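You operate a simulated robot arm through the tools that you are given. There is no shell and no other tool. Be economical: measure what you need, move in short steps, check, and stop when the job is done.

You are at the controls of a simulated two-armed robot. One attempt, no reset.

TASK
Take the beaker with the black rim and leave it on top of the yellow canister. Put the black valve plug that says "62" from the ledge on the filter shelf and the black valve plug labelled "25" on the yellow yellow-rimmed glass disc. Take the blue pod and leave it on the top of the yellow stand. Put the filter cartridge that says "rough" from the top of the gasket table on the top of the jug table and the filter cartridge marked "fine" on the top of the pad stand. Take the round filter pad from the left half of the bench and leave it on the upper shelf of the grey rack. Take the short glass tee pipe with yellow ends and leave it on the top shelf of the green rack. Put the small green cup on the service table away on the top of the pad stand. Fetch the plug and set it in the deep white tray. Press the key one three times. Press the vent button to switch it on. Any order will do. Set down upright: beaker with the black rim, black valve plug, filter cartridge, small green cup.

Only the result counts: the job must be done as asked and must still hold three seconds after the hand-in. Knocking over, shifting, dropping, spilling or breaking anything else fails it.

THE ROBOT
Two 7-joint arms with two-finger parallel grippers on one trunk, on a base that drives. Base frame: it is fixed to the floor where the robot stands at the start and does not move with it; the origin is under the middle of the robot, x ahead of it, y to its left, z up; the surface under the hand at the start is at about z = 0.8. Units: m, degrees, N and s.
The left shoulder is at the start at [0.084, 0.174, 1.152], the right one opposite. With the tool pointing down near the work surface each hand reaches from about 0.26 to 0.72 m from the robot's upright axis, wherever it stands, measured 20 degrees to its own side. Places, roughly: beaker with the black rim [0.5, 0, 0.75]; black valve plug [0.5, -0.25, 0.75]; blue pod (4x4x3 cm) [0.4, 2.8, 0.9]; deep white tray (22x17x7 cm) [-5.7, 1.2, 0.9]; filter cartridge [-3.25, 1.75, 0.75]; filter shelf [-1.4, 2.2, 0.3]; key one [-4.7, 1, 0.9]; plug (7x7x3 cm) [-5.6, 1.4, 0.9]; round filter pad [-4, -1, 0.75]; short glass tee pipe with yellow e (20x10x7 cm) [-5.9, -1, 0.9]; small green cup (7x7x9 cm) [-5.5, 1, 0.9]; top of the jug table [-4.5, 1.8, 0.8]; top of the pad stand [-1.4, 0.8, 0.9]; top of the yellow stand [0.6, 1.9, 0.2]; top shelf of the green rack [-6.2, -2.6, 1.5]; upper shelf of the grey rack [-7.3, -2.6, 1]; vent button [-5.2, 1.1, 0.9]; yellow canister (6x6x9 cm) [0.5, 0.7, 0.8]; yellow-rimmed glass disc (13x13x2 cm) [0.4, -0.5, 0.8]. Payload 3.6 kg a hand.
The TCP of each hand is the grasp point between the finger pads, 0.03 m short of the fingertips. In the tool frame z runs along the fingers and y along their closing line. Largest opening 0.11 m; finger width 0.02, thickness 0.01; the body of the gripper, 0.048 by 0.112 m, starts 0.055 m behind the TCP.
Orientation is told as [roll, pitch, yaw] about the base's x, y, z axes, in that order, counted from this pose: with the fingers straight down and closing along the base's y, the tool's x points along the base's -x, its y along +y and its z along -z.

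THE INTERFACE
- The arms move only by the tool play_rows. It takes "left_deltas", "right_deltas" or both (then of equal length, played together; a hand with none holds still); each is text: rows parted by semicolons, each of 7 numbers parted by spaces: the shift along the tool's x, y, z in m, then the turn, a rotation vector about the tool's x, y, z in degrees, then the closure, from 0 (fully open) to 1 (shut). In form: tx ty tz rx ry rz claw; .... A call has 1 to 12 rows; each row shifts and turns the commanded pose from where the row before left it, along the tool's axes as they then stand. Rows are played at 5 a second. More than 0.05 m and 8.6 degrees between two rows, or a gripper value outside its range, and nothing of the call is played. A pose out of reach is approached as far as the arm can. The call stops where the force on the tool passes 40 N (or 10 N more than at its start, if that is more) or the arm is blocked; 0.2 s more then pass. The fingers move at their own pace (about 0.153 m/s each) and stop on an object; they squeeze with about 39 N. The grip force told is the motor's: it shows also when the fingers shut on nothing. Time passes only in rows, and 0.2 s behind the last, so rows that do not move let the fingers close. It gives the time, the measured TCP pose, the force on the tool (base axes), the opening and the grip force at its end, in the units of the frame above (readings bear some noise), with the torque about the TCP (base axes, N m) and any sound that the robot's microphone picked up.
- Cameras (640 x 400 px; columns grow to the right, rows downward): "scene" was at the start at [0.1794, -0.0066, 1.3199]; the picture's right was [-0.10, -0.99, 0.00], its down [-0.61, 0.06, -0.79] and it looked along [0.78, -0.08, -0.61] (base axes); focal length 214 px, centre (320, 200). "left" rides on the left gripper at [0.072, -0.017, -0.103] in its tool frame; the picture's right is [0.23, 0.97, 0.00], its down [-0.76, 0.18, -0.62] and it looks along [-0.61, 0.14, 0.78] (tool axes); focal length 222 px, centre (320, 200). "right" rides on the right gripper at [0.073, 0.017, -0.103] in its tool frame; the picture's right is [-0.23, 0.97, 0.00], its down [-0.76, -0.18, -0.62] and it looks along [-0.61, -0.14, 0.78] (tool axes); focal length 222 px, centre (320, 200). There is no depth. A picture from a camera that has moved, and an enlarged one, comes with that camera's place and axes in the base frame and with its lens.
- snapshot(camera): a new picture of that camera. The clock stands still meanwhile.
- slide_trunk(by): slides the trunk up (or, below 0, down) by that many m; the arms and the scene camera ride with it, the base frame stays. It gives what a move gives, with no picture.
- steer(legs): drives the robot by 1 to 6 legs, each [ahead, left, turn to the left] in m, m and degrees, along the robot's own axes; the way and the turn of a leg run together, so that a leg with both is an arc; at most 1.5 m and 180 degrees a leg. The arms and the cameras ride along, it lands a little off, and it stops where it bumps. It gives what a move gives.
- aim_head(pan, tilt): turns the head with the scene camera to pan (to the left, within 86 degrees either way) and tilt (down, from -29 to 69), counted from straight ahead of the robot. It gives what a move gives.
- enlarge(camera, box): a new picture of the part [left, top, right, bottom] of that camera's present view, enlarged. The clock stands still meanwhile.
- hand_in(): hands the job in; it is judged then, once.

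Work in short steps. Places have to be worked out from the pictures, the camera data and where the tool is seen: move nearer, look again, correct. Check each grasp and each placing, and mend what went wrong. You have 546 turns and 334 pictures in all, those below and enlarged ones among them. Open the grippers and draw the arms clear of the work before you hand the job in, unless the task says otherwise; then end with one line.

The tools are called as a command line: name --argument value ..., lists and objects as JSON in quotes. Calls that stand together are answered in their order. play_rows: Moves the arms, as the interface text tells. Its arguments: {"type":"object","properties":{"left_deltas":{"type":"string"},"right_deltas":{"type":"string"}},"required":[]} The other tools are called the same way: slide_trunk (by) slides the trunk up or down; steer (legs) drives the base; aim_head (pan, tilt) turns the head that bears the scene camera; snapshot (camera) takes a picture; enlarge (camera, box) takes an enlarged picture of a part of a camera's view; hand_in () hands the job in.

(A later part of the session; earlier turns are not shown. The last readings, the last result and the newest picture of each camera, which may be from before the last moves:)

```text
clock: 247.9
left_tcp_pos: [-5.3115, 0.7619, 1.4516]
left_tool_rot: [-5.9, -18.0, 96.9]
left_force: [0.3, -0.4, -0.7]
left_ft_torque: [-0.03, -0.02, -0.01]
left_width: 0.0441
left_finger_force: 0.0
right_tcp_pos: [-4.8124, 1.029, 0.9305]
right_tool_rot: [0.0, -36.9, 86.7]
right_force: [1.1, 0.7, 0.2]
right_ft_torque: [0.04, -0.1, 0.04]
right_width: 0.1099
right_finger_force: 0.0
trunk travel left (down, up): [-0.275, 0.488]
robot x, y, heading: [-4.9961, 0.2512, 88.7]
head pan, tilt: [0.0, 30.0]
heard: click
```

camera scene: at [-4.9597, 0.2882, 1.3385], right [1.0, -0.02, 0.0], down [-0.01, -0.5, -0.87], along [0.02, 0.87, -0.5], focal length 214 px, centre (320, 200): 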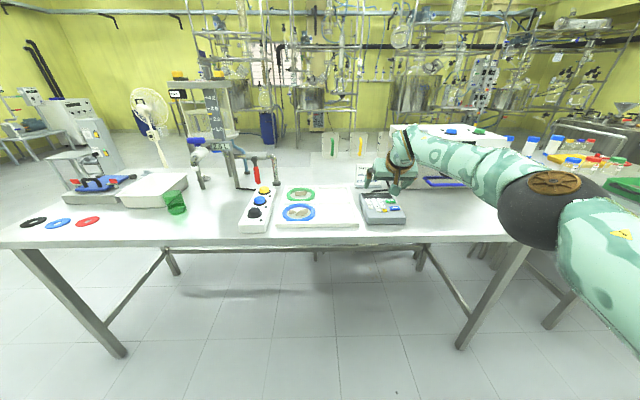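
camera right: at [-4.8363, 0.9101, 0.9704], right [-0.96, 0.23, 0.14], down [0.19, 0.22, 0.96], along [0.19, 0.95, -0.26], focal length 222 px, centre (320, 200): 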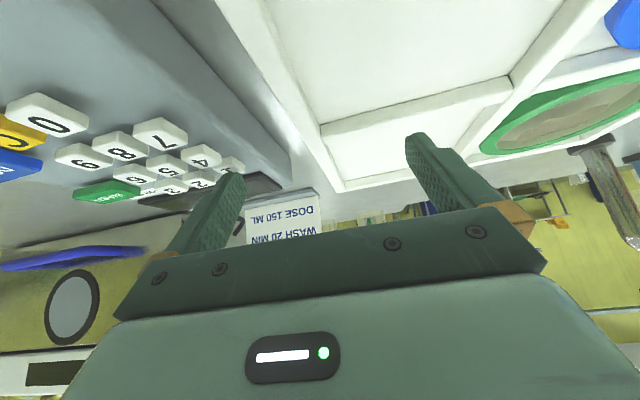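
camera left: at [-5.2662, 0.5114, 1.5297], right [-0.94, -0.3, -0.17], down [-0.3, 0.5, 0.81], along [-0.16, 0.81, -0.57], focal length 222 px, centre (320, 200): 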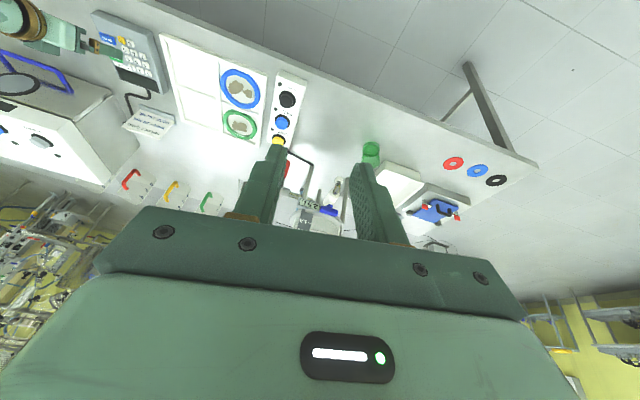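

Second click. Release and press a third time.

play_rows --right_deltas "-0.009 0 -0.012 0 0 0 0;0 0 0 0 0 0 0;0 0 0 0 0 0 0"

play_rows --right_deltas "0.006 0 0.008 0 0 0 0;0.0015 0 0.002 0 0 0 0;0.0015 0 0.002 0 0 0 0;0 0 0 0 0 0 0;0 0 0 0 0 0 0"

play_rows --right_deltas "-0.018 0 -0.024 0 0 0 0;-0.024 0 -0.032 0 0 0 0;-0.024 0 -0.032 0 0 0 0;0 0 0 0 0 0 0"

enlarge --camera "right" --box '[140, 60, 340, 200]'

```text
clock: 248.7
left_tcp_pos: [-5.3116, 0.7625, 1.4515]
left_tool_rot: [-6.0, -18.0, 96.8]
left_force: [0.5, 0.1, -0.2]
left_ft_torque: [-0.02, -0.01, -0.01]
left_width: 0.0439
left_finger_force: 0.1
right_tcp_pos: [-4.8132, 1.0278, 0.9443]
right_tool_rot: [0.0, -36.9, 86.8]
right_force: [0.2, 0.4, 0.1]
right_ft_torque: [-0.03, -0.01, 0.0]
right_width: 0.1099
right_finger_force: 0.1
trunk travel left (down, up): [-0.275, 0.488]
robot x, y, heading: [-4.99, 0.2589, 88.7]
head pan, tilt: [0.0, 30.0]
```

```text
clock: 249.9
left_tcp_pos: [-5.3119, 0.7614, 1.4513]
left_tool_rot: [-5.9, -17.9, 96.9]
left_force: [0.1, 0.3, 0.5]
left_ft_torque: [0.01, 0.01, -0.04]
left_width: 0.0442
left_finger_force: 0.0
right_tcp_pos: [-4.8121, 1.0303, 0.9312]
right_tool_rot: [0.0, -37.0, 86.8]
right_force: [0.7, 0.4, 2.4]
right_ft_torque: [0.03, -0.11, 0.04]
right_width: 0.1101
right_finger_force: 0.0
trunk travel left (down, up): [-0.275, 0.488]
robot x, y, heading: [-4.9923, 0.2556, 88.8]
head pan, tilt: [0.0, 30.0]
heard: click
```

```text
clock: 250.9
left_tcp_pos: [-5.311, 0.7647, 1.4512]
left_tool_rot: [-5.9, -18.1, 96.9]
left_force: [0.1, -0.3, 0.5]
left_ft_torque: [-0.01, -0.02, 0.03]
left_width: 0.0441
left_finger_force: 0.1
right_tcp_pos: [-4.8124, 1.0302, 1.0404]
right_tool_rot: [0.0, -36.8, 86.8]
right_force: [0.0, -0.4, -0.7]
right_ft_torque: [0.0, 0.01, -0.02]
right_width: 0.11
right_finger_force: 0.1
trunk travel left (down, up): [-0.275, 0.488]
robot x, y, heading: [-4.9911, 0.2585, 88.5]
head pan, tilt: [0.0, 30.0]
```

```text
2.86 times, centred on (240, 130) of right
camera zoom: at [-4.8358, 0.9109, 1.0802], right [-0.96, 0.23, 0.14], down [0.19, 0.23, 0.96], along [0.19, 0.95, -0.26], focal length 635 px, centre (549, 400)
```

zoom: 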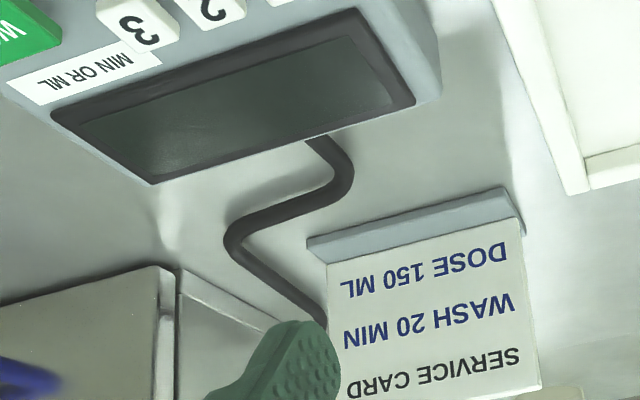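

Three clicks. Now close the fingers and move left to the VENT button.

play_rows --right_deltas "0.008 0 -0.006 0 0 0 0.5;0.008 0 -0.006 0 0 0 1;0 0 0 0 0 0 1;0 0 0 0 0 0 1"

steer --legs '[[0, 0.37, 0]]'

snapshot --camera "right"

snapshot --camera "scene"

```text
clock: 251.9
left_tcp_pos: [-5.3111, 0.763, 1.4512]
left_tool_rot: [-5.9, -18.0, 96.8]
left_force: [0.0, 0.5, 0.5]
left_ft_torque: [0.02, 0.0, -0.01]
left_width: 0.044
left_finger_force: 0.0
right_tcp_pos: [-4.8133, 1.0105, 1.0404]
right_tool_rot: [-0.1, -37.0, 86.8]
right_force: [-0.6, 0.2, -0.3]
right_ft_torque: [-0.02, 0.0, 0.0]
right_width: 0.0
right_finger_force: 37.8
trunk travel left (down, up): [-0.275, 0.488]
robot x, y, heading: [-4.9896, 0.2571, 88.6]
head pan, tilt: [0.0, 30.0]
```

```text
clock: 254.3
left_tcp_pos: [-5.687, 0.771, 1.4518]
left_tool_rot: [-6.0, -18.0, 96.8]
left_force: [-0.4, 0.0, -0.5]
left_ft_torque: [0.02, 0.01, -0.01]
left_width: 0.0439
left_finger_force: 0.0
right_tcp_pos: [-5.1885, 1.0183, 1.0409]
right_tool_rot: [0.0, -36.9, 86.8]
right_force: [0.0, -0.2, 1.2]
right_ft_torque: [-0.01, 0.0, 0.01]
right_width: 0.0
right_finger_force: 38.1
trunk travel left (down, up): [-0.275, 0.488]
robot x, y, heading: [-5.3718, 0.2648, 88.6]
head pan, tilt: [0.0, 30.0]
```

```text
178 pictures are left
camera right: at [-5.2117, 0.8993, 1.0805], right [-0.96, 0.24, 0.14], down [0.19, 0.22, 0.96], along [0.2, 0.95, -0.26], focal length 222 px, centre (320, 200)
```

right: 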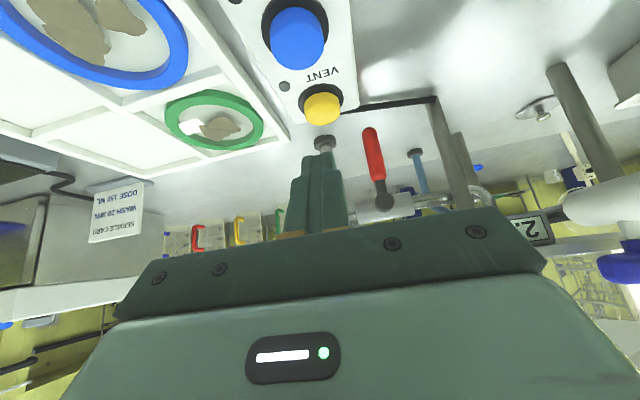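

```text
177 pictures are left
camera scene: at [-5.363, 0.4474, 1.3384], right [1.0, -0.02, 0.0], down [-0.01, -0.5, -0.87], along [0.02, 0.87, -0.5], focal length 214 px, centre (320, 200)
```

scene: 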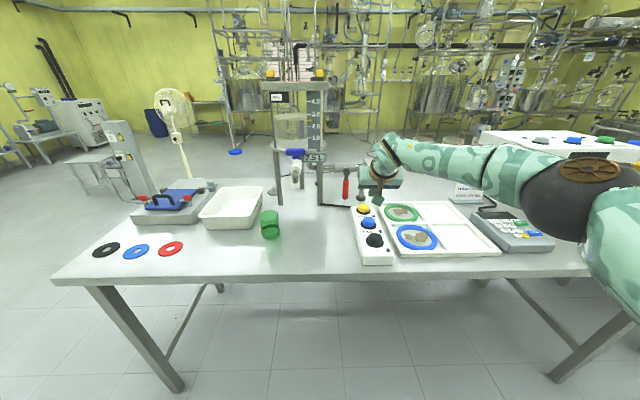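

Yellow VENT button at (-5.18, 1.132, 0.90); lever behind is clear. Approach to just above.

play_rows --right_deltas "-0.011 -0.001 0.043 0 0 0 1;-0.011 -0.001 0.043 0 0 0 1;-0.011 0 0.043 0 0 0 1;0 0 0 0 0 0 1"

snapshot --camera "right"

enlarge --camera "scene" --box '[330, 160, 420, 250]'

```text
clock: 255.3
left_tcp_pos: [-5.6864, 0.7714, 1.4522]
left_tool_rot: [-5.9, -18.1, 96.8]
left_force: [0.0, 0.2, 0.0]
left_ft_torque: [0.02, 0.0, -0.03]
left_width: 0.0441
left_finger_force: 0.0
right_tcp_pos: [-5.1756, 1.0523, 0.9896]
right_tool_rot: [0.0, -36.9, 86.8]
right_force: [1.2, 0.2, 0.5]
right_ft_torque: [-0.01, 0.0, 0.0]
right_width: 0.0
right_finger_force: 37.2
right hand out of reach, approached as far as the arm can: row 2, 3
trunk travel left (down, up): [-0.275, 0.488]
robot x, y, heading: [-5.3691, 0.2653, 88.7]
head pan, tilt: [0.0, 30.0]
```

```text
176 pictures are left
camera right: at [-5.1997, 0.9327, 1.0296], right [-0.96, 0.24, 0.14], down [0.19, 0.22, 0.96], along [0.19, 0.95, -0.26], focal length 222 px, centre (320, 200)
```

right: 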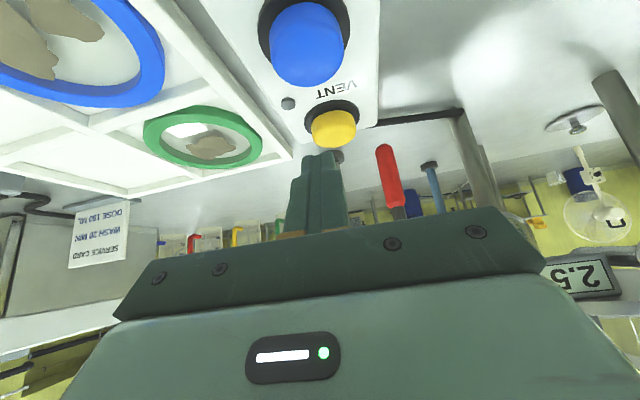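

```text
4.44 times, centred on (375, 205) of scene
camera zoom: at [-5.3627, 0.4466, 1.3385], right [1.0, -0.02, 0.0], down [-0.01, -0.5, -0.87], along [0.02, 0.87, -0.5], focal length 953 px, centre (76, 178)
```

zoom: 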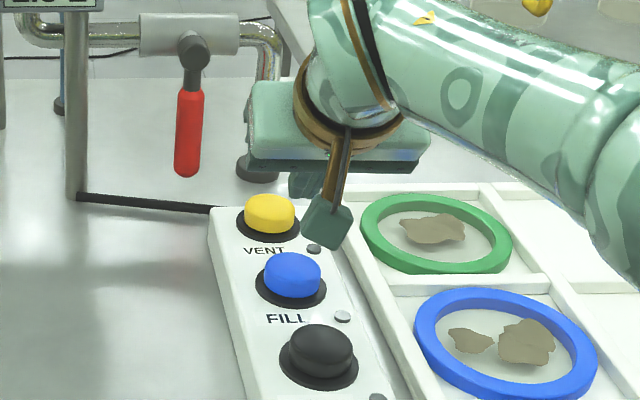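

Drive 8 cm closer.

steer --legs '[[0.08, 0.008, 0]]'

snapshot --camera "right"

enlarge --camera "scene" --box '[330, 160, 420, 250]'

```text
clock: 256.4
left_tcp_pos: [-5.6932, 0.8529, 1.4515]
left_tool_rot: [-5.9, -17.9, 96.7]
left_force: [0.0, 0.7, -0.2]
left_ft_torque: [0.0, -0.04, -0.03]
left_width: 0.0441
left_finger_force: 0.1
right_tcp_pos: [-5.1825, 1.133, 0.988]
right_tool_rot: [0.0, -36.8, 86.8]
right_force: [-0.5, 0.0, -0.3]
right_ft_torque: [0.01, -0.02, -0.06]
right_width: 0.0
right_finger_force: 37.3
trunk travel left (down, up): [-0.275, 0.488]
robot x, y, heading: [-5.3754, 0.3436, 88.7]
head pan, tilt: [0.0, 30.0]
```

```text
174 pictures are left
camera right: at [-5.2057, 1.014, 1.0284], right [-0.96, 0.24, 0.14], down [0.19, 0.23, 0.96], along [0.19, 0.95, -0.26], focal length 222 px, centre (320, 200)
```

right: 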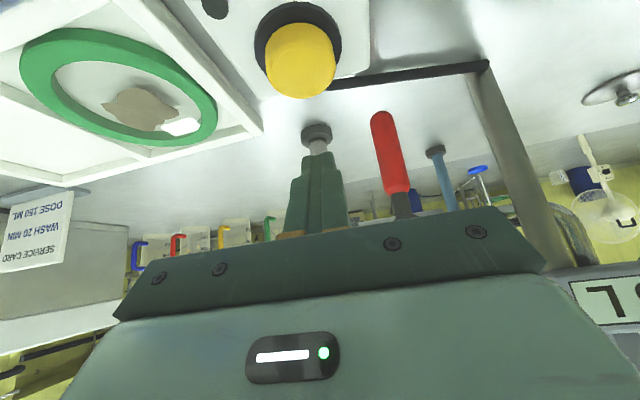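

```text
4.44 times, centred on (375, 205) of scene
camera zoom: at [-5.3685, 0.5284, 1.3382], right [1.0, -0.02, 0.0], down [-0.01, -0.5, -0.87], along [0.02, 0.86, -0.5], focal length 953 px, centre (76, 178)
```

zoom: 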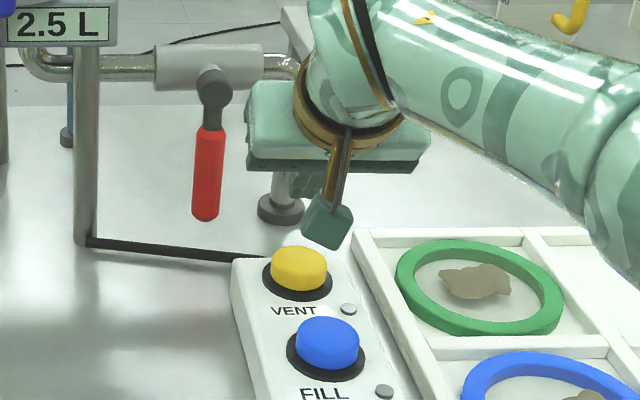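

Aligned: step back 1 cm, lower, and press gently.

play_rows --right_deltas "0.019 0 0.017 0 0 0 1;0.019 0 0.017 0 0 0 1;0.0024 0 0.0032 0 0 0 1;0.0024 0 0.0032 0 0 0 1;0 0 0 0 0 0 1"

snapshot --camera "right"

```text
clock: 257.6
left_tcp_pos: [-5.6951, 0.8481, 1.453]
left_tool_rot: [-6.0, -18.0, 96.8]
left_force: [0.0, 0.8, -0.3]
left_ft_torque: [0.0, -0.01, 0.02]
left_width: 0.0442
left_finger_force: 0.0
right_tcp_pos: [-5.1821, 1.1253, 0.9435]
right_tool_rot: [0.0, -38.2, 86.9]
right_force: [-0.9, -2.2, 19.0]
right_ft_torque: [0.19, 0.04, -0.08]
right_width: 0.0
right_finger_force: 37.5
trunk travel left (down, up): [-0.275, 0.488]
robot x, y, heading: [-5.3723, 0.3476, 88.4]
head pan, tilt: [0.0, 30.0]
heard: click
stopped in row 5 (right hand): the force on the tool passed its limit at 41 N (the readings are from after the stop); the commanded pose is now the measured one
```

```text
172 pictures are left
camera right: at [-5.2055, 1.0047, 0.98], right [-0.96, 0.23, 0.14], down [0.19, 0.2, 0.96], along [0.19, 0.95, -0.24], focal length 222 px, centre (320, 200)
```

right: 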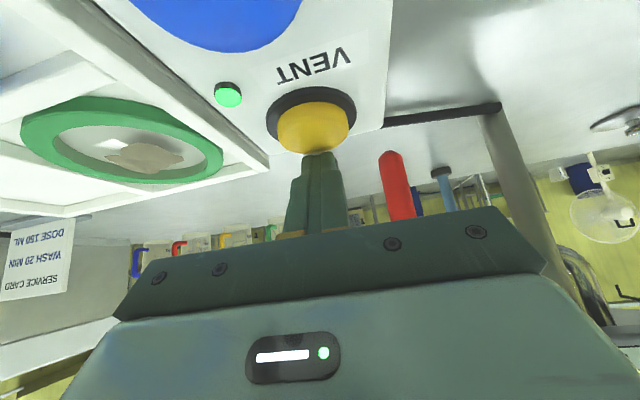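

Click and the green lamp lit. Lift off and check it stays on.

play_rows --right_deltas "-0.012 0 -0.016 0 0 0 1;-0.024 0 -0.032 0 0 0 1;-0.024 0 -0.032 0 0 0 1;0 0 0 0 0 0 1"

enlarge --camera "scene" --box '[320, 170, 420, 270]'

snapshot --camera "scene"

```text
clock: 258.6
left_tcp_pos: [-5.6928, 0.8529, 1.451]
left_tool_rot: [-6.0, -17.9, 96.8]
left_force: [0.6, -0.1, -0.3]
left_ft_torque: [-0.01, 0.01, -0.01]
left_width: 0.0439
left_finger_force: 0.0
right_tcp_pos: [-5.1815, 1.1233, 1.039]
right_tool_rot: [0.1, -37.6, 86.8]
right_force: [-0.9, -0.2, -0.5]
right_ft_torque: [-0.02, -0.01, -0.02]
right_width: 0.0
right_finger_force: 37.6
trunk travel left (down, up): [-0.275, 0.488]
robot x, y, heading: [-5.3736, 0.3445, 88.5]
head pan, tilt: [0.0, 30.0]
```

```text
4.00 times, centred on (370, 220) of scene
camera zoom: at [-5.3683, 0.5272, 1.3383], right [1.0, -0.02, 0.0], down [-0.01, -0.5, -0.87], along [0.02, 0.87, -0.5], focal length 858 px, centre (120, 120)
```

zoom: 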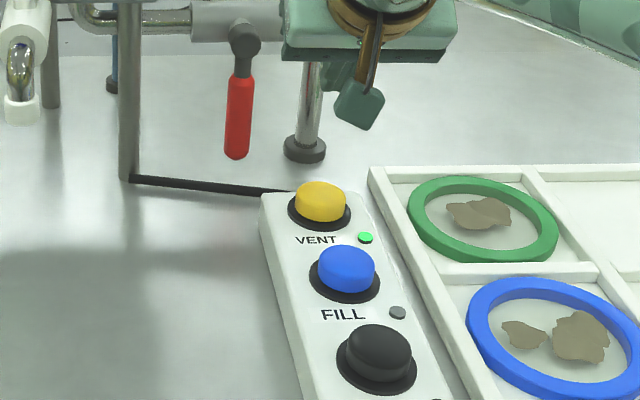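

```text
170 pictures are left
camera scene: at [-5.3683, 0.5272, 1.3383], right [1.0, -0.02, 0.0], down [-0.01, -0.5, -0.87], along [0.02, 0.87, -0.5], focal length 214 px, centre (320, 200)
```

scene: 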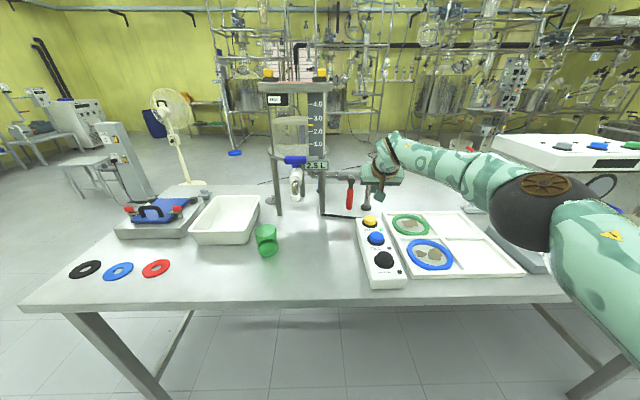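

VENT is on. Now look at the tray, plug and cup.

enlarge --camera "scene" --box '[100, 160, 300, 285]'

snapshot --camera "left"

```text
3.20 times, centred on (200, 222) of scene
camera zoom: at [-5.3683, 0.5272, 1.3383], right [1.0, -0.02, 0.0], down [-0.01, -0.5, -0.87], along [0.02, 0.87, -0.5], focal length 686 px, centre (704, 128)
```

zoom: 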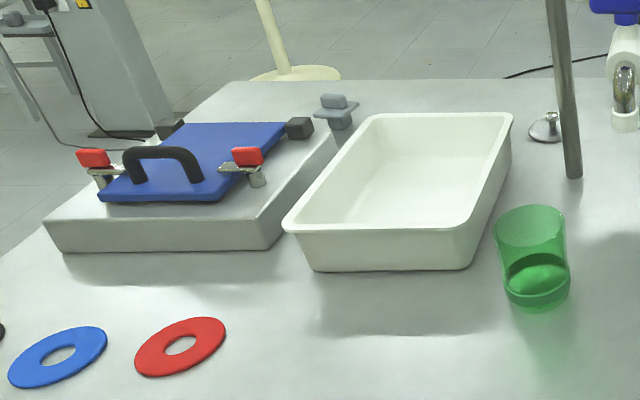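

```text
168 pictures are left
camera left: at [-5.6749, 0.7508, 1.5291], right [-0.94, -0.3, -0.17], down [-0.3, 0.51, 0.81], along [-0.16, 0.81, -0.57], focal length 222 px, centre (320, 200)
```

left: 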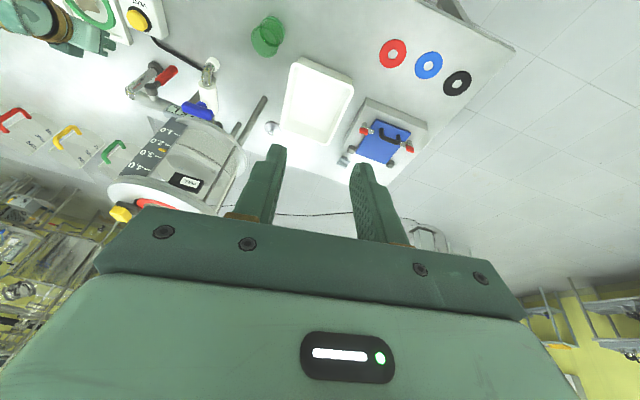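

The round metallic piece at about (-5.57, 1.37) matches the plug. Zoom in.

enlarge --camera "left" --box '[220, 60, 380, 180]'

enlarge --camera "scene" --box '[235, 170, 315, 220]'

```text
3.33 times, centred on (300, 120) of left
camera zoom: at [-5.6749, 0.7508, 1.5291], right [-0.94, -0.3, -0.17], down [-0.3, 0.51, 0.81], along [-0.16, 0.81, -0.57], focal length 740 px, centre (387, 467)
```

zoom: 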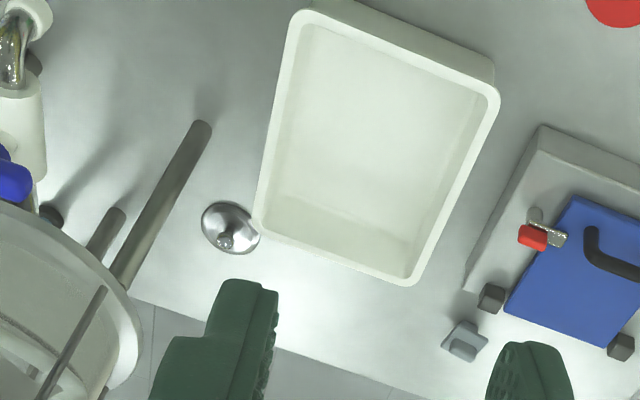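

```text
8.00 times, centred on (275, 195) of scene
camera zoom: at [-5.3683, 0.5272, 1.3383], right [1.0, -0.02, 0.0], down [-0.01, -0.5, -0.87], along [0.02, 0.87, -0.5], focal length 1716 px, centre (680, 240)
```

zoom: 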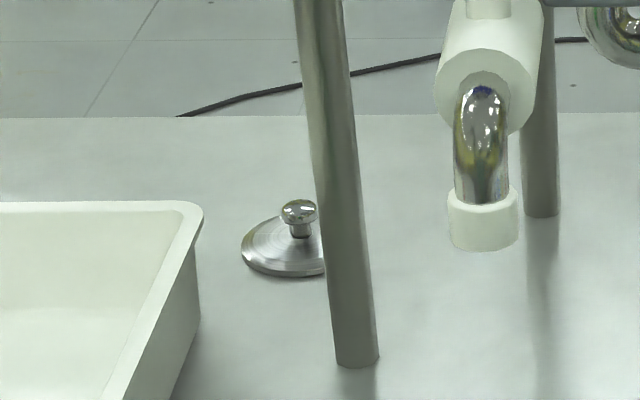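

Plug knob at (-5.558, 1.358, ~0.875), behind a tank-stand leg at (-5.515, 1.247). I'll use the left hand from the south-west. First retract the right hand.

play_rows --right_deltas "0.04 0 -0.03 0 0 0 1;0.04 0 -0.03 0 0 0 1;0.04 0 -0.03 0 0 0 1;0.04 0 -0.03 0 0 0 1;0.04 0 -0.03 0 0 0 1;0.04 0 -0.03 0 0 0 1;0.04 0 -0.03 0 0 0 1;0 0 0 0 0 0 0.5"

play_rows --left_deltas "0 0 0.03 -6 0 0 0.5;0 0 0.03 0 -5 4 0.5;0 0 0.03 0 -5 4 0.5;0 0 0.03 0 -5 4 0.5;0 0 0.03 0 -5 4 0.5;0 0 0.03 0 -3 4 0.5;0 0 0.03 0 0 4 0.5;0 0 0 0 0 4 0.5;0 0 0 0 0 0 0.5"

snapshot --camera "scene"

snapshot --camera "left"

```text
clock: 260.4
left_tcp_pos: [-5.6926, 0.851, 1.451]
left_tool_rot: [-5.9, -18.0, 97.0]
left_force: [-0.6, 0.2, 0.4]
left_ft_torque: [-0.02, 0.0, -0.01]
left_width: 0.0441
left_finger_force: 0.0
right_tcp_pos: [-5.201, 0.7731, 1.0338]
right_tool_rot: [0.0, -37.6, 86.9]
right_force: [-0.7, 0.4, -0.1]
right_ft_torque: [0.0, 0.01, 0.0]
right_width: 0.0553
right_finger_force: 0.1
trunk travel left (down, up): [-0.275, 0.488]
robot x, y, heading: [-5.3735, 0.3434, 88.6]
head pan, tilt: [0.0, 30.0]
```

```text
clock: 262.4
left_tcp_pos: [-5.6958, 0.9494, 1.2685]
left_tool_rot: [19.0, -36.8, 61.6]
left_force: [-0.3, 0.1, -0.3]
left_ft_torque: [0.0, -0.02, -0.02]
left_width: 0.0549
left_finger_force: 0.1
right_tcp_pos: [-5.201, 0.7741, 1.0338]
right_tool_rot: [0.0, -37.5, 86.8]
right_force: [-0.1, 0.8, -0.2]
right_ft_torque: [0.0, -0.02, -0.01]
right_width: 0.0549
right_finger_force: 0.1
trunk travel left (down, up): [-0.275, 0.488]
robot x, y, heading: [-5.3729, 0.3426, 88.4]
head pan, tilt: [0.0, 30.0]
```

```text
165 pictures are left
camera scene: at [-5.3683, 0.5272, 1.3384], right [1.0, -0.02, 0.0], down [-0.01, -0.5, -0.87], along [0.02, 0.87, -0.5], focal length 214 px, centre (320, 200)
```

scene: 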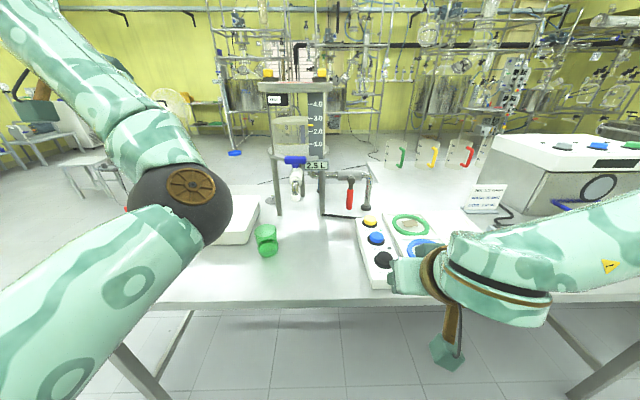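

```text
164 pictures are left
camera left: at [-5.7077, 0.8263, 1.2999], right [-0.99, 0.11, 0.12], down [0.14, 0.18, 0.97], along [0.09, 0.98, -0.19], focal length 222 px, centre (320, 200)
```

left: 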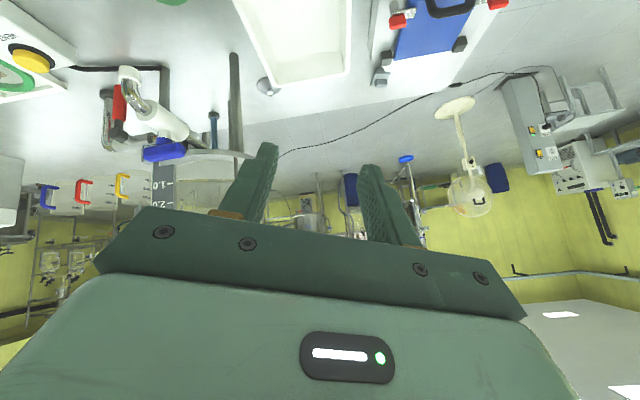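

Rotate the left tool about the vertical so it points north-east-down, then move the base closer.

play_rows --left_deltas "0 0 0 4.5 -1.95 5.7 0.5;0 0 0 4.5 -1.95 5.7 0.5;0 0 0 4.5 -1.95 5.7 0.5;0 0 0 4.5 -1.95 5.7 0.5;0 0 0 0 0 0 0.5"

steer --legs '[[0.18, 0.14, 0]]'

snapshot --camera "left"

snapshot --camera "scene"

```text
clock: 263.6
left_tcp_pos: [-5.6962, 0.9511, 1.2696]
left_tool_rot: [19.0, -36.7, 31.3]
left_force: [0.3, -1.2, 0.4]
left_ft_torque: [-0.01, -0.01, -0.01]
left_width: 0.055
left_finger_force: 0.0
right_tcp_pos: [-5.1998, 0.7752, 1.0338]
right_tool_rot: [0.0, -37.6, 86.9]
right_force: [-0.8, 0.8, 0.5]
right_ft_torque: [0.0, 0.0, -0.02]
right_width: 0.055
right_finger_force: 0.0
trunk travel left (down, up): [-0.275, 0.488]
robot x, y, heading: [-5.3729, 0.3455, 88.9]
head pan, tilt: [0.0, 30.0]
```

```text
clock: 265.3
left_tcp_pos: [-5.8307, 1.1352, 1.2681]
left_tool_rot: [18.9, -36.8, 31.5]
left_force: [0.3, 0.1, -0.8]
left_ft_torque: [0.01, -0.01, -0.02]
left_width: 0.0552
left_finger_force: 0.0
right_tcp_pos: [-5.3335, 0.9599, 1.0346]
right_tool_rot: [-0.1, -37.5, 86.8]
right_force: [0.6, 0.3, -0.7]
right_ft_torque: [0.03, -0.02, 0.01]
right_width: 0.0549
right_finger_force: 0.1
trunk travel left (down, up): [-0.275, 0.488]
robot x, y, heading: [-5.5064, 0.5306, 88.7]
head pan, tilt: [0.0, 30.0]
```

```text
163 pictures are left
camera left: at [-5.9022, 1.0329, 1.2995], right [-0.8, 0.59, 0.12], down [0.21, 0.09, 0.97], along [0.57, 0.8, -0.19], focal length 222 px, centre (320, 200)
```

left: 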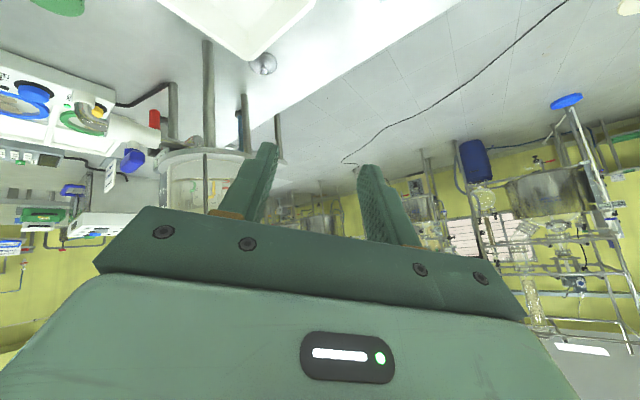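

```text
162 pictures are left
camera scene: at [-5.5028, 0.7119, 1.3383], right [1.0, -0.02, 0.0], down [-0.01, -0.5, -0.87], along [0.02, 0.87, -0.5], focal length 214 px, centre (320, 200)
```

scene: 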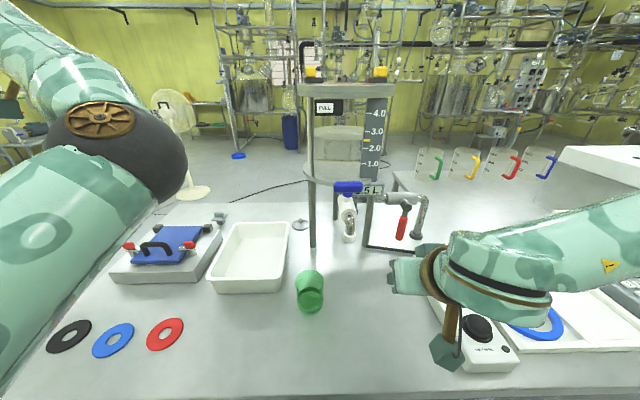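

Level the closing axis and turn 15° more to the east, then approach along the tool axis.

play_rows --left_deltas "0 0 0 0 0 -7.8 0.6;0 0 0 0 0 -7.8 0.6;0 0 0 0 0 -7.8 0.6;0 0 0 4.9 0 5.7 0.6;0 0 0 4.9 0 5.7 0.6;0 -0.0046 0.0457 0 0 0 0.6;0 -0.0046 0.0457 0 0 0 0.6;0 -0.0046 0.0457 0 0 0 0.6;0 -0.0046 0.0457 0 0 0 0.6;0 0 0 0 0 0 0.6"

snapshot --camera "left"

snapshot --camera "scene"

```text
clock: 267.5
left_tcp_pos: [-5.7336, 1.2078, 1.1313]
left_tool_rot: [0.1, -40.8, 46.1]
left_force: [-0.4, 0.0, -0.6]
left_ft_torque: [0.0, 0.02, -0.01]
left_width: 0.0438
left_finger_force: 0.0
right_tcp_pos: [-5.334, 0.9575, 1.0341]
right_tool_rot: [0.0, -37.6, 86.8]
right_force: [0.2, -0.1, -0.4]
right_ft_torque: [0.0, 0.0, 0.02]
right_width: 0.0549
right_finger_force: 0.1
trunk travel left (down, up): [-0.275, 0.488]
robot x, y, heading: [-5.5071, 0.5254, 88.8]
head pan, tilt: [0.0, 30.0]
```

```text
161 pictures are left
camera left: at [-5.8064, 1.1061, 1.1625], right [-0.82, 0.55, -0.15], down [-0.01, 0.24, 0.97], along [0.57, 0.8, -0.19], focal length 222 px, centre (320, 200)
```

left: 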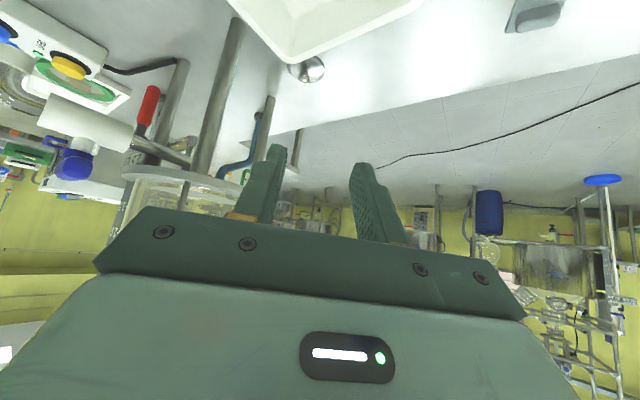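

```text
160 pictures are left
camera scene: at [-5.5021, 0.7101, 1.3386], right [1.0, -0.02, 0.0], down [-0.01, -0.5, -0.87], along [0.02, 0.87, -0.5], focal length 214 px, centre (320, 200)
```

scene: 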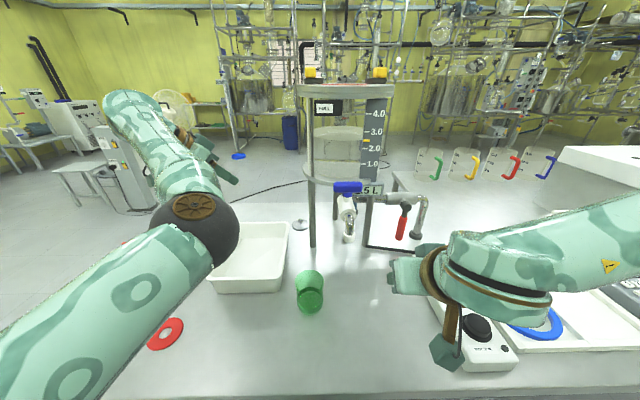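

Continue the approach stepwise; drive 6 cm closer first and watch the elbow over the tray.

steer --legs '[[0.06, 0.0, 0]]'

play_rows --left_deltas "0 -0.0046 0.045 0 0 0 0.6;0 -0.0046 0.045 0 0 0 0.6;0 -0.0046 0.045 0 0 0 0.6;0 0 0 0 0 0 0.6"

snapshot --camera "left"

snapshot --camera "scene"

```text
clock: 268.5
left_tcp_pos: [-5.731, 1.2704, 1.1303]
left_tool_rot: [-0.1, -40.6, 46.1]
left_force: [0.0, 0.9, -0.5]
left_ft_torque: [-0.02, -0.06, -0.02]
left_width: 0.0439
left_finger_force: 0.1
right_tcp_pos: [-5.3325, 1.0219, 1.0332]
right_tool_rot: [0.0, -37.6, 86.7]
right_force: [0.6, 1.0, -0.3]
right_ft_torque: [-0.01, 0.03, 0.0]
right_width: 0.0549
right_finger_force: 0.0
trunk travel left (down, up): [-0.275, 0.488]
robot x, y, heading: [-5.5068, 0.5891, 88.7]
head pan, tilt: [0.0, 30.0]
```

```text
clock: 269.5
left_tcp_pos: [-5.6611, 1.3213, 1.0294]
left_tool_rot: [0.0, -40.9, 46.2]
left_force: [0.0, -0.1, -0.1]
left_ft_torque: [0.0, 0.01, 0.03]
left_width: 0.0438
left_finger_force: 0.1
right_tcp_pos: [-5.3327, 1.0201, 1.0352]
right_tool_rot: [0.0, -37.7, 86.8]
right_force: [0.2, 0.5, 0.3]
right_ft_torque: [-0.01, -0.04, 0.03]
right_width: 0.0551
right_finger_force: 0.1
trunk travel left (down, up): [-0.275, 0.488]
robot x, y, heading: [-5.5079, 0.5915, 88.7]
head pan, tilt: [0.0, 30.0]
```

```text
159 pictures are left
camera left: at [-5.7338, 1.2199, 1.0604], right [-0.82, 0.55, -0.15], down [-0.01, 0.24, 0.97], along [0.57, 0.8, -0.2], focal length 222 px, centre (320, 200)
```

left: 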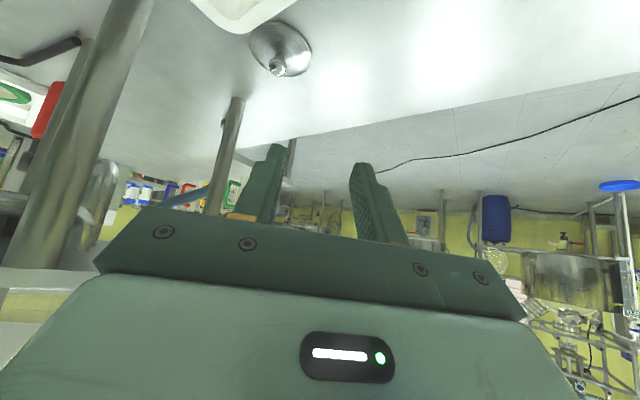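

```text
158 pictures are left
camera scene: at [-5.5006, 0.7711, 1.3385], right [1.0, -0.02, 0.0], down [-0.01, -0.5, -0.87], along [0.02, 0.87, -0.5], focal length 214 px, centre (320, 200)
```

scene: 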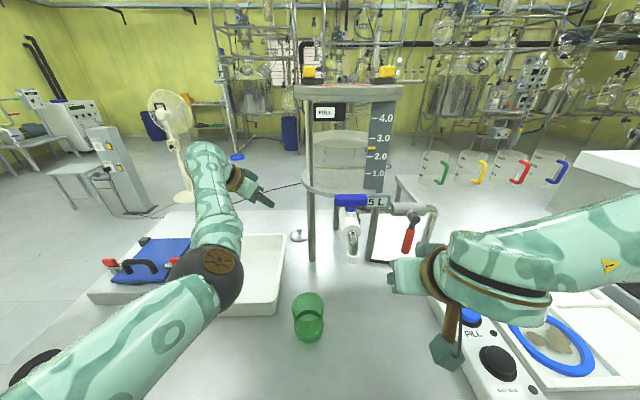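

Knob at (-5.557, 1.352, 0.875). Advance three quarters of the way and look.

play_rows --left_deltas "0.0075 -0.0134 0.0415 0 0 0 0.6;0.0075 -0.0134 0.0415 0 0 0 0.6;0.0075 -0.0134 0.03 0 0 0 0.6;0 0 0 0 0 0 0.6"

snapshot --camera "left"

snapshot --camera "scene"

```text
clock: 270.5
left_tcp_pos: [-5.5938, 1.3357, 0.9265]
left_tool_rot: [0.2, -40.7, 46.2]
left_force: [-0.6, -0.3, 0.1]
left_ft_torque: [-0.01, -0.01, -0.02]
left_width: 0.044
left_finger_force: 0.1
right_tcp_pos: [-5.3326, 1.0195, 1.0343]
right_tool_rot: [0.0, -37.7, 86.8]
right_force: [-0.1, 0.1, -0.2]
right_ft_torque: [0.01, 0.0, 0.0]
right_width: 0.0551
right_finger_force: 0.1
trunk travel left (down, up): [-0.275, 0.488]
robot x, y, heading: [-5.5017, 0.588, 88.4]
head pan, tilt: [0.0, 30.0]
```

```text
157 pictures are left
camera left: at [-5.6657, 1.2346, 0.9589], right [-0.82, 0.55, -0.15], down [-0.01, 0.25, 0.97], along [0.57, 0.8, -0.2], focal length 222 px, centre (320, 200)
```

left: 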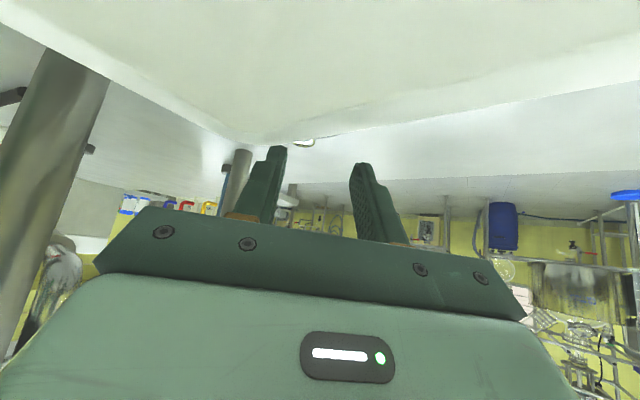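

```text
156 pictures are left
camera scene: at [-5.5007, 0.7714, 1.3385], right [1.0, -0.02, 0.0], down [-0.01, -0.5, -0.87], along [0.02, 0.87, -0.5], focal length 214 px, centre (320, 200)
```

scene: 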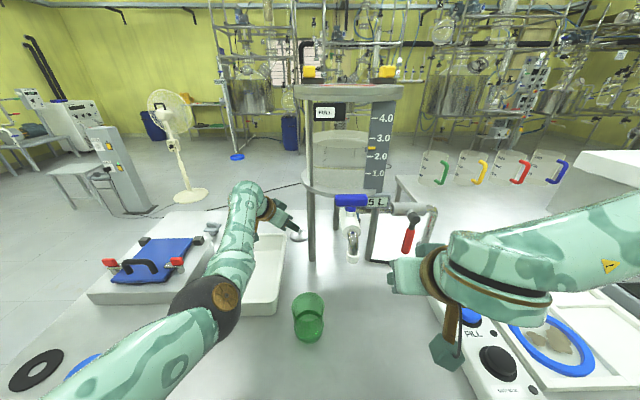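

The camera sits just inside the tray's rim line; clearances look OK. Advance the last 5 cm slowly.

play_rows --left_deltas "0.002 -0.005 0.017 0 0 0 0.6;0.002 -0.005 0.017 0 0 0 0.6;0.002 -0.005 0.013 0 0 0 0.6;0 0 0 0 0 0 0.6"

enlarge --camera "scene" --box '[220, 170, 340, 270]'

snapshot --camera "left"

```text
clock: 271.5
left_tcp_pos: [-5.5665, 1.3436, 0.8947]
left_tool_rot: [0.6, -41.4, 46.2]
left_force: [-12.3, 1.7, 28.7]
left_ft_torque: [0.14, -0.04, 0.1]
left_width: 0.0437
left_finger_force: 0.0
right_tcp_pos: [-5.3338, 1.0163, 1.0377]
right_tool_rot: [-0.1, -37.8, 86.9]
right_force: [0.0, -0.2, 0.2]
right_ft_torque: [-0.03, 0.01, 0.0]
right_width: 0.0552
right_finger_force: 0.0
trunk travel left (down, up): [-0.275, 0.488]
robot x, y, heading: [-5.5072, 0.5884, 88.8]
head pan, tilt: [0.0, 30.0]
```

```text
4.00 times, centred on (280, 220) of scene
camera zoom: at [-5.5023, 0.7678, 1.3394], right [1.0, -0.02, 0.0], down [-0.01, -0.5, -0.87], along [0.02, 0.87, -0.5], focal length 858 px, centre (480, 120)
```

zoom: 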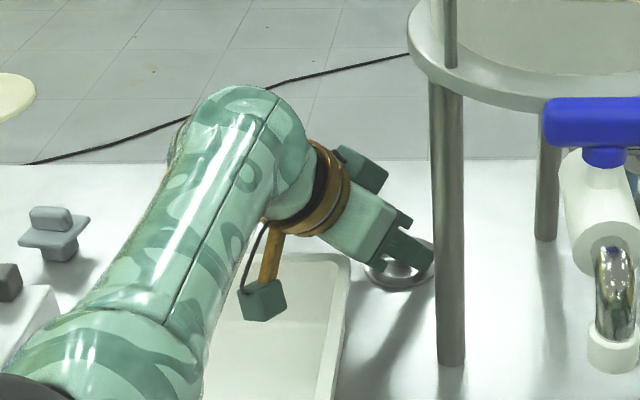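

```text
154 pictures are left
camera left: at [-5.6396, 1.2425, 0.9254], right [-0.83, 0.55, -0.14], down [-0.01, 0.23, 0.97], along [0.56, 0.8, -0.18], focal length 222 px, centre (320, 200)
```

left: 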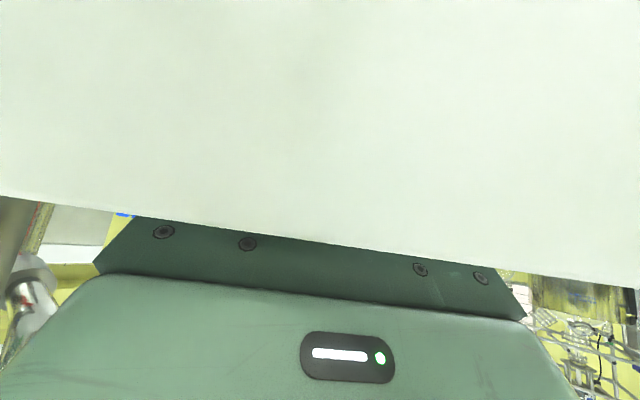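

Contact at the fingertips. Zoom to see where the knob is relative to the fingers.

enlarge --camera "scene" --box '[295, 215, 335, 250]'

enlarge --camera "right" --box '[320, 0, 640, 200]'

```text
11.43 times, centred on (315, 232) of scene
camera zoom: at [-5.5023, 0.7678, 1.3394], right [1.0, -0.02, 0.0], down [-0.01, -0.5, -0.87], along [0.02, 0.87, -0.5], focal length 2451 px, centre (377, -171)
```

zoom: 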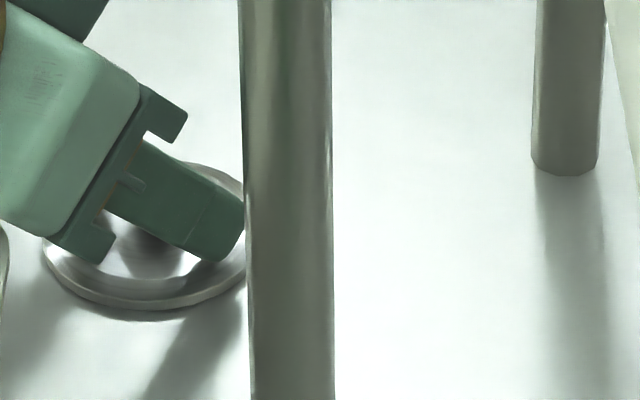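

```text
2.00 times, centred on (480, 100) of right
camera zoom: at [-5.3579, 0.8968, 1.0741], right [-0.96, 0.23, 0.14], down [0.19, 0.21, 0.96], along [0.19, 0.95, -0.25], focal length 444 px, centre (0, 400)
```

zoom: 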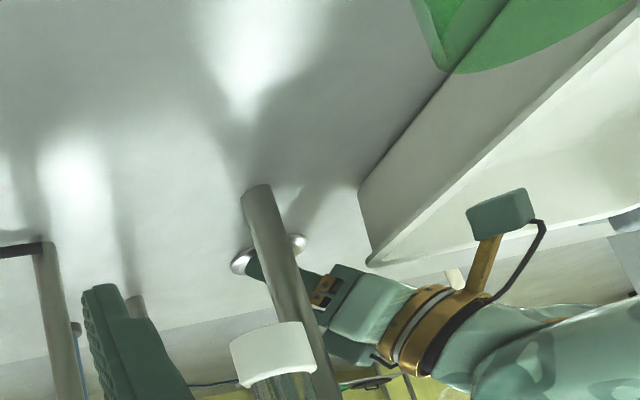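

The fingertips straddle the knob and rest on the disc. Close the grip.

play_rows --left_deltas "0 0 -0.002 0 0 0 0.7;0 0 0 0 0 0 0.9;0 0 0 0 0 0 1;0 0 0 0 0 0 1"

```text
clock: 272.5
left_tcp_pos: [-5.564, 1.3424, 0.8947]
left_tool_rot: [0.4, -41.2, 45.9]
left_force: [-2.3, 2.9, 31.5]
left_ft_torque: [0.35, -0.35, 0.02]
left_width: 0.0188
left_finger_force: 38.9
right_tcp_pos: [-5.3319, 1.0168, 1.0358]
right_tool_rot: [0.0, -37.8, 86.6]
right_force: [-0.4, -0.7, 0.1]
right_ft_torque: [-0.04, 0.0, -0.01]
right_width: 0.0549
right_finger_force: 0.0
trunk travel left (down, up): [-0.275, 0.488]
robot x, y, heading: [-5.5001, 0.5885, 88.7]
head pan, tilt: [0.0, 30.0]
```

Knob gripped (1.9 cm). Lift 7 cm and check.

play_rows --left_deltas "-0.0132 0 -0.015 0 0 0 1;-0.0165 0 -0.0188 0 0 0 1;-0.0165 0 -0.0188 0 0 0 1;0 0 0 0 0 0 1"

enlarge --camera "scene" --box '[220, 150, 340, 270]'

```text
clock: 273.5
left_tcp_pos: [-5.563, 1.3428, 0.9584]
left_tool_rot: [0.0, -40.7, 46.2]
left_force: [0.0, 0.5, -0.5]
left_ft_torque: [0.02, -0.01, 0.01]
left_width: 0.0187
left_finger_force: 38.8
right_tcp_pos: [-5.3332, 1.0191, 1.0347]
right_tool_rot: [0.0, -37.6, 86.7]
right_force: [0.2, -0.5, -0.4]
right_ft_torque: [0.02, -0.04, -0.02]
right_width: 0.055
right_finger_force: 0.0
trunk travel left (down, up): [-0.275, 0.488]
robot x, y, heading: [-5.5066, 0.591, 88.3]
head pan, tilt: [0.0, 30.0]
```

```text
3.33 times, centred on (280, 210) of scene
camera zoom: at [-5.5006, 0.7717, 1.3383], right [1.0, -0.02, 0.0], down [-0.01, -0.5, -0.87], along [0.02, 0.87, -0.5], focal length 715 px, centre (453, 167)
```

zoom: 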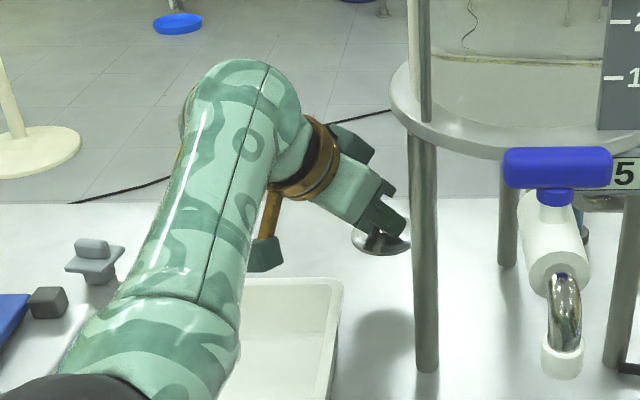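

Plug held. Raise 5 cm and shift the robot back/left so the plug is over the tray.

play_rows --left_deltas "-0.0165 0 -0.019 0 0 0 1;-0.0165 0 -0.019 0 0 0 1;0 0 0 0 0 0 1"

steer --legs '[[-0.165, 0.125, 0]]'

snapshot --camera "scene"

snapshot --camera "left"

```text
clock: 274.3
left_tcp_pos: [-5.5642, 1.343, 1.0113]
left_tool_rot: [0.0, -40.6, 46.2]
left_force: [-0.3, -0.2, -0.5]
left_ft_torque: [0.0, -0.04, 0.01]
left_width: 0.0188
left_finger_force: 38.8
right_tcp_pos: [-5.3327, 1.0191, 1.0344]
right_tool_rot: [0.0, -37.6, 86.7]
right_force: [0.0, 0.8, 0.6]
right_ft_torque: [-0.01, 0.01, 0.03]
right_width: 0.0551
right_finger_force: 0.1
trunk travel left (down, up): [-0.275, 0.488]
robot x, y, heading: [-5.5042, 0.5878, 88.7]
head pan, tilt: [0.0, 30.0]
```

```text
clock: 275.9
left_tcp_pos: [-5.6939, 1.1818, 1.0109]
left_tool_rot: [0.1, -40.8, 46.2]
left_force: [-0.4, 0.2, -1.0]
left_ft_torque: [-0.01, 0.01, -0.01]
left_width: 0.0188
left_finger_force: 39.1
right_tcp_pos: [-5.4622, 0.8576, 1.0344]
right_tool_rot: [0.1, -37.8, 86.9]
right_force: [-0.1, 0.3, 0.5]
right_ft_torque: [-0.01, -0.01, 0.03]
right_width: 0.055
right_finger_force: 0.1
trunk travel left (down, up): [-0.275, 0.488]
robot x, y, heading: [-5.6352, 0.4259, 88.6]
head pan, tilt: [0.0, 30.0]
```

```text
150 pictures are left
camera scene: at [-5.6309, 0.6096, 1.3386], right [1.0, -0.02, 0.0], down [-0.01, -0.5, -0.87], along [0.02, 0.87, -0.5], focal length 214 px, centre (320, 200)
```

scene: 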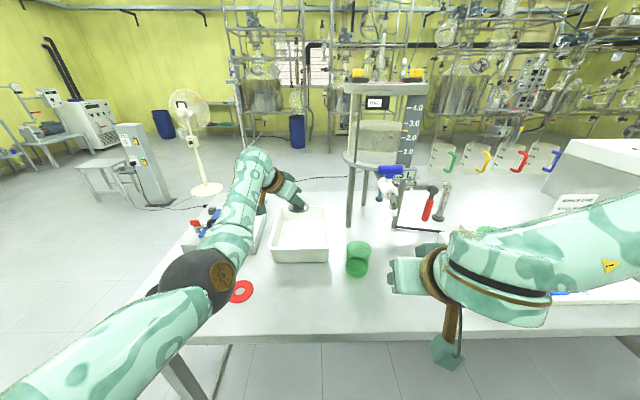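

```text
149 pictures are left
camera left: at [-5.7677, 1.0807, 1.0424], right [-0.82, 0.55, -0.15], down [-0.01, 0.24, 0.97], along [0.57, 0.8, -0.2], focal length 222 px, centre (320, 200)
```

left: 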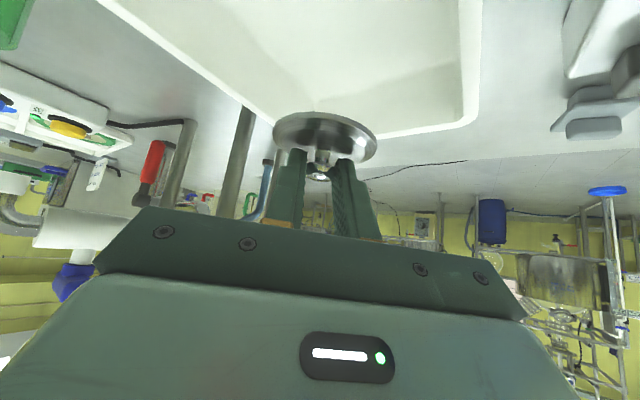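

Plug hangs above the tray interior. Lower to near the floor of the tray (camera must stay above the rim).

play_rows --left_deltas "0.0206 -0.0094 0.0237 0 0 0 1;0.0206 -0.0094 0.0237 0 0 0 1;0.0206 -0.0094 0.0237 0 0 0 1;0 0 0 0 0 0 1"

enlarge --camera "scene" --box '[230, 160, 370, 280]'

snapshot --camera "left"

```text
clock: 276.9
left_tcp_pos: [-5.6738, 1.1628, 0.9174]
left_tool_rot: [0.1, -40.7, 46.3]
left_force: [0.4, -0.1, -1.0]
left_ft_torque: [-0.01, 0.0, 0.01]
left_width: 0.0185
left_finger_force: 38.8
right_tcp_pos: [-5.4619, 0.8578, 1.0344]
right_tool_rot: [0.1, -37.7, 86.8]
right_force: [0.6, -0.1, -0.1]
right_ft_torque: [-0.01, 0.04, -0.01]
right_width: 0.0549
right_finger_force: 0.0
trunk travel left (down, up): [-0.275, 0.488]
robot x, y, heading: [-5.6372, 0.4258, 88.9]
head pan, tilt: [0.0, 30.0]
```

```text
3.33 times, centred on (300, 220) of scene
camera zoom: at [-5.63, 0.6104, 1.3385], right [1.0, -0.02, 0.0], down [-0.01, -0.5, -0.87], along [0.02, 0.87, -0.5], focal length 715 px, centre (387, 133)
```

zoom: 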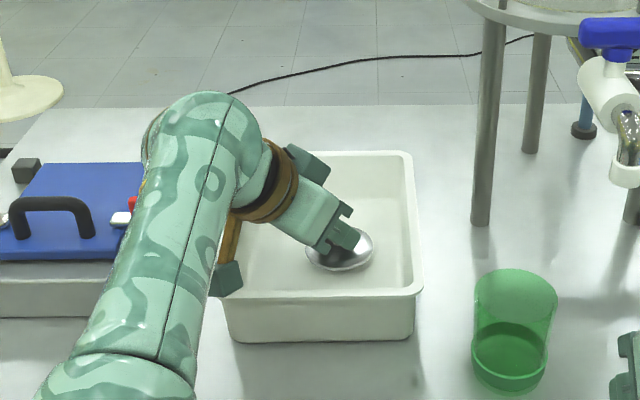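

```text
147 pictures are left
camera left: at [-5.7471, 1.0613, 0.9481], right [-0.82, 0.55, -0.15], down [-0.01, 0.24, 0.97], along [0.57, 0.8, -0.2], focal length 222 px, centre (320, 200)
```

left: 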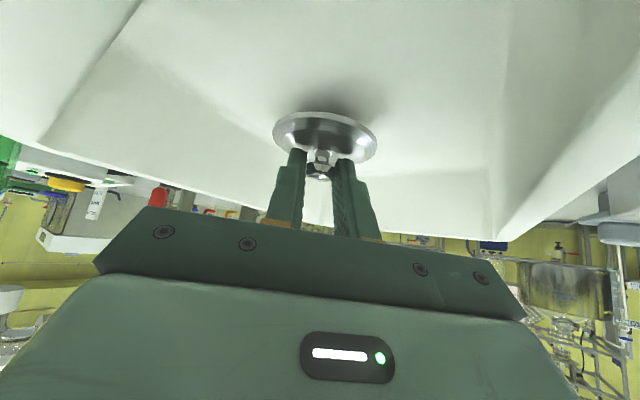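

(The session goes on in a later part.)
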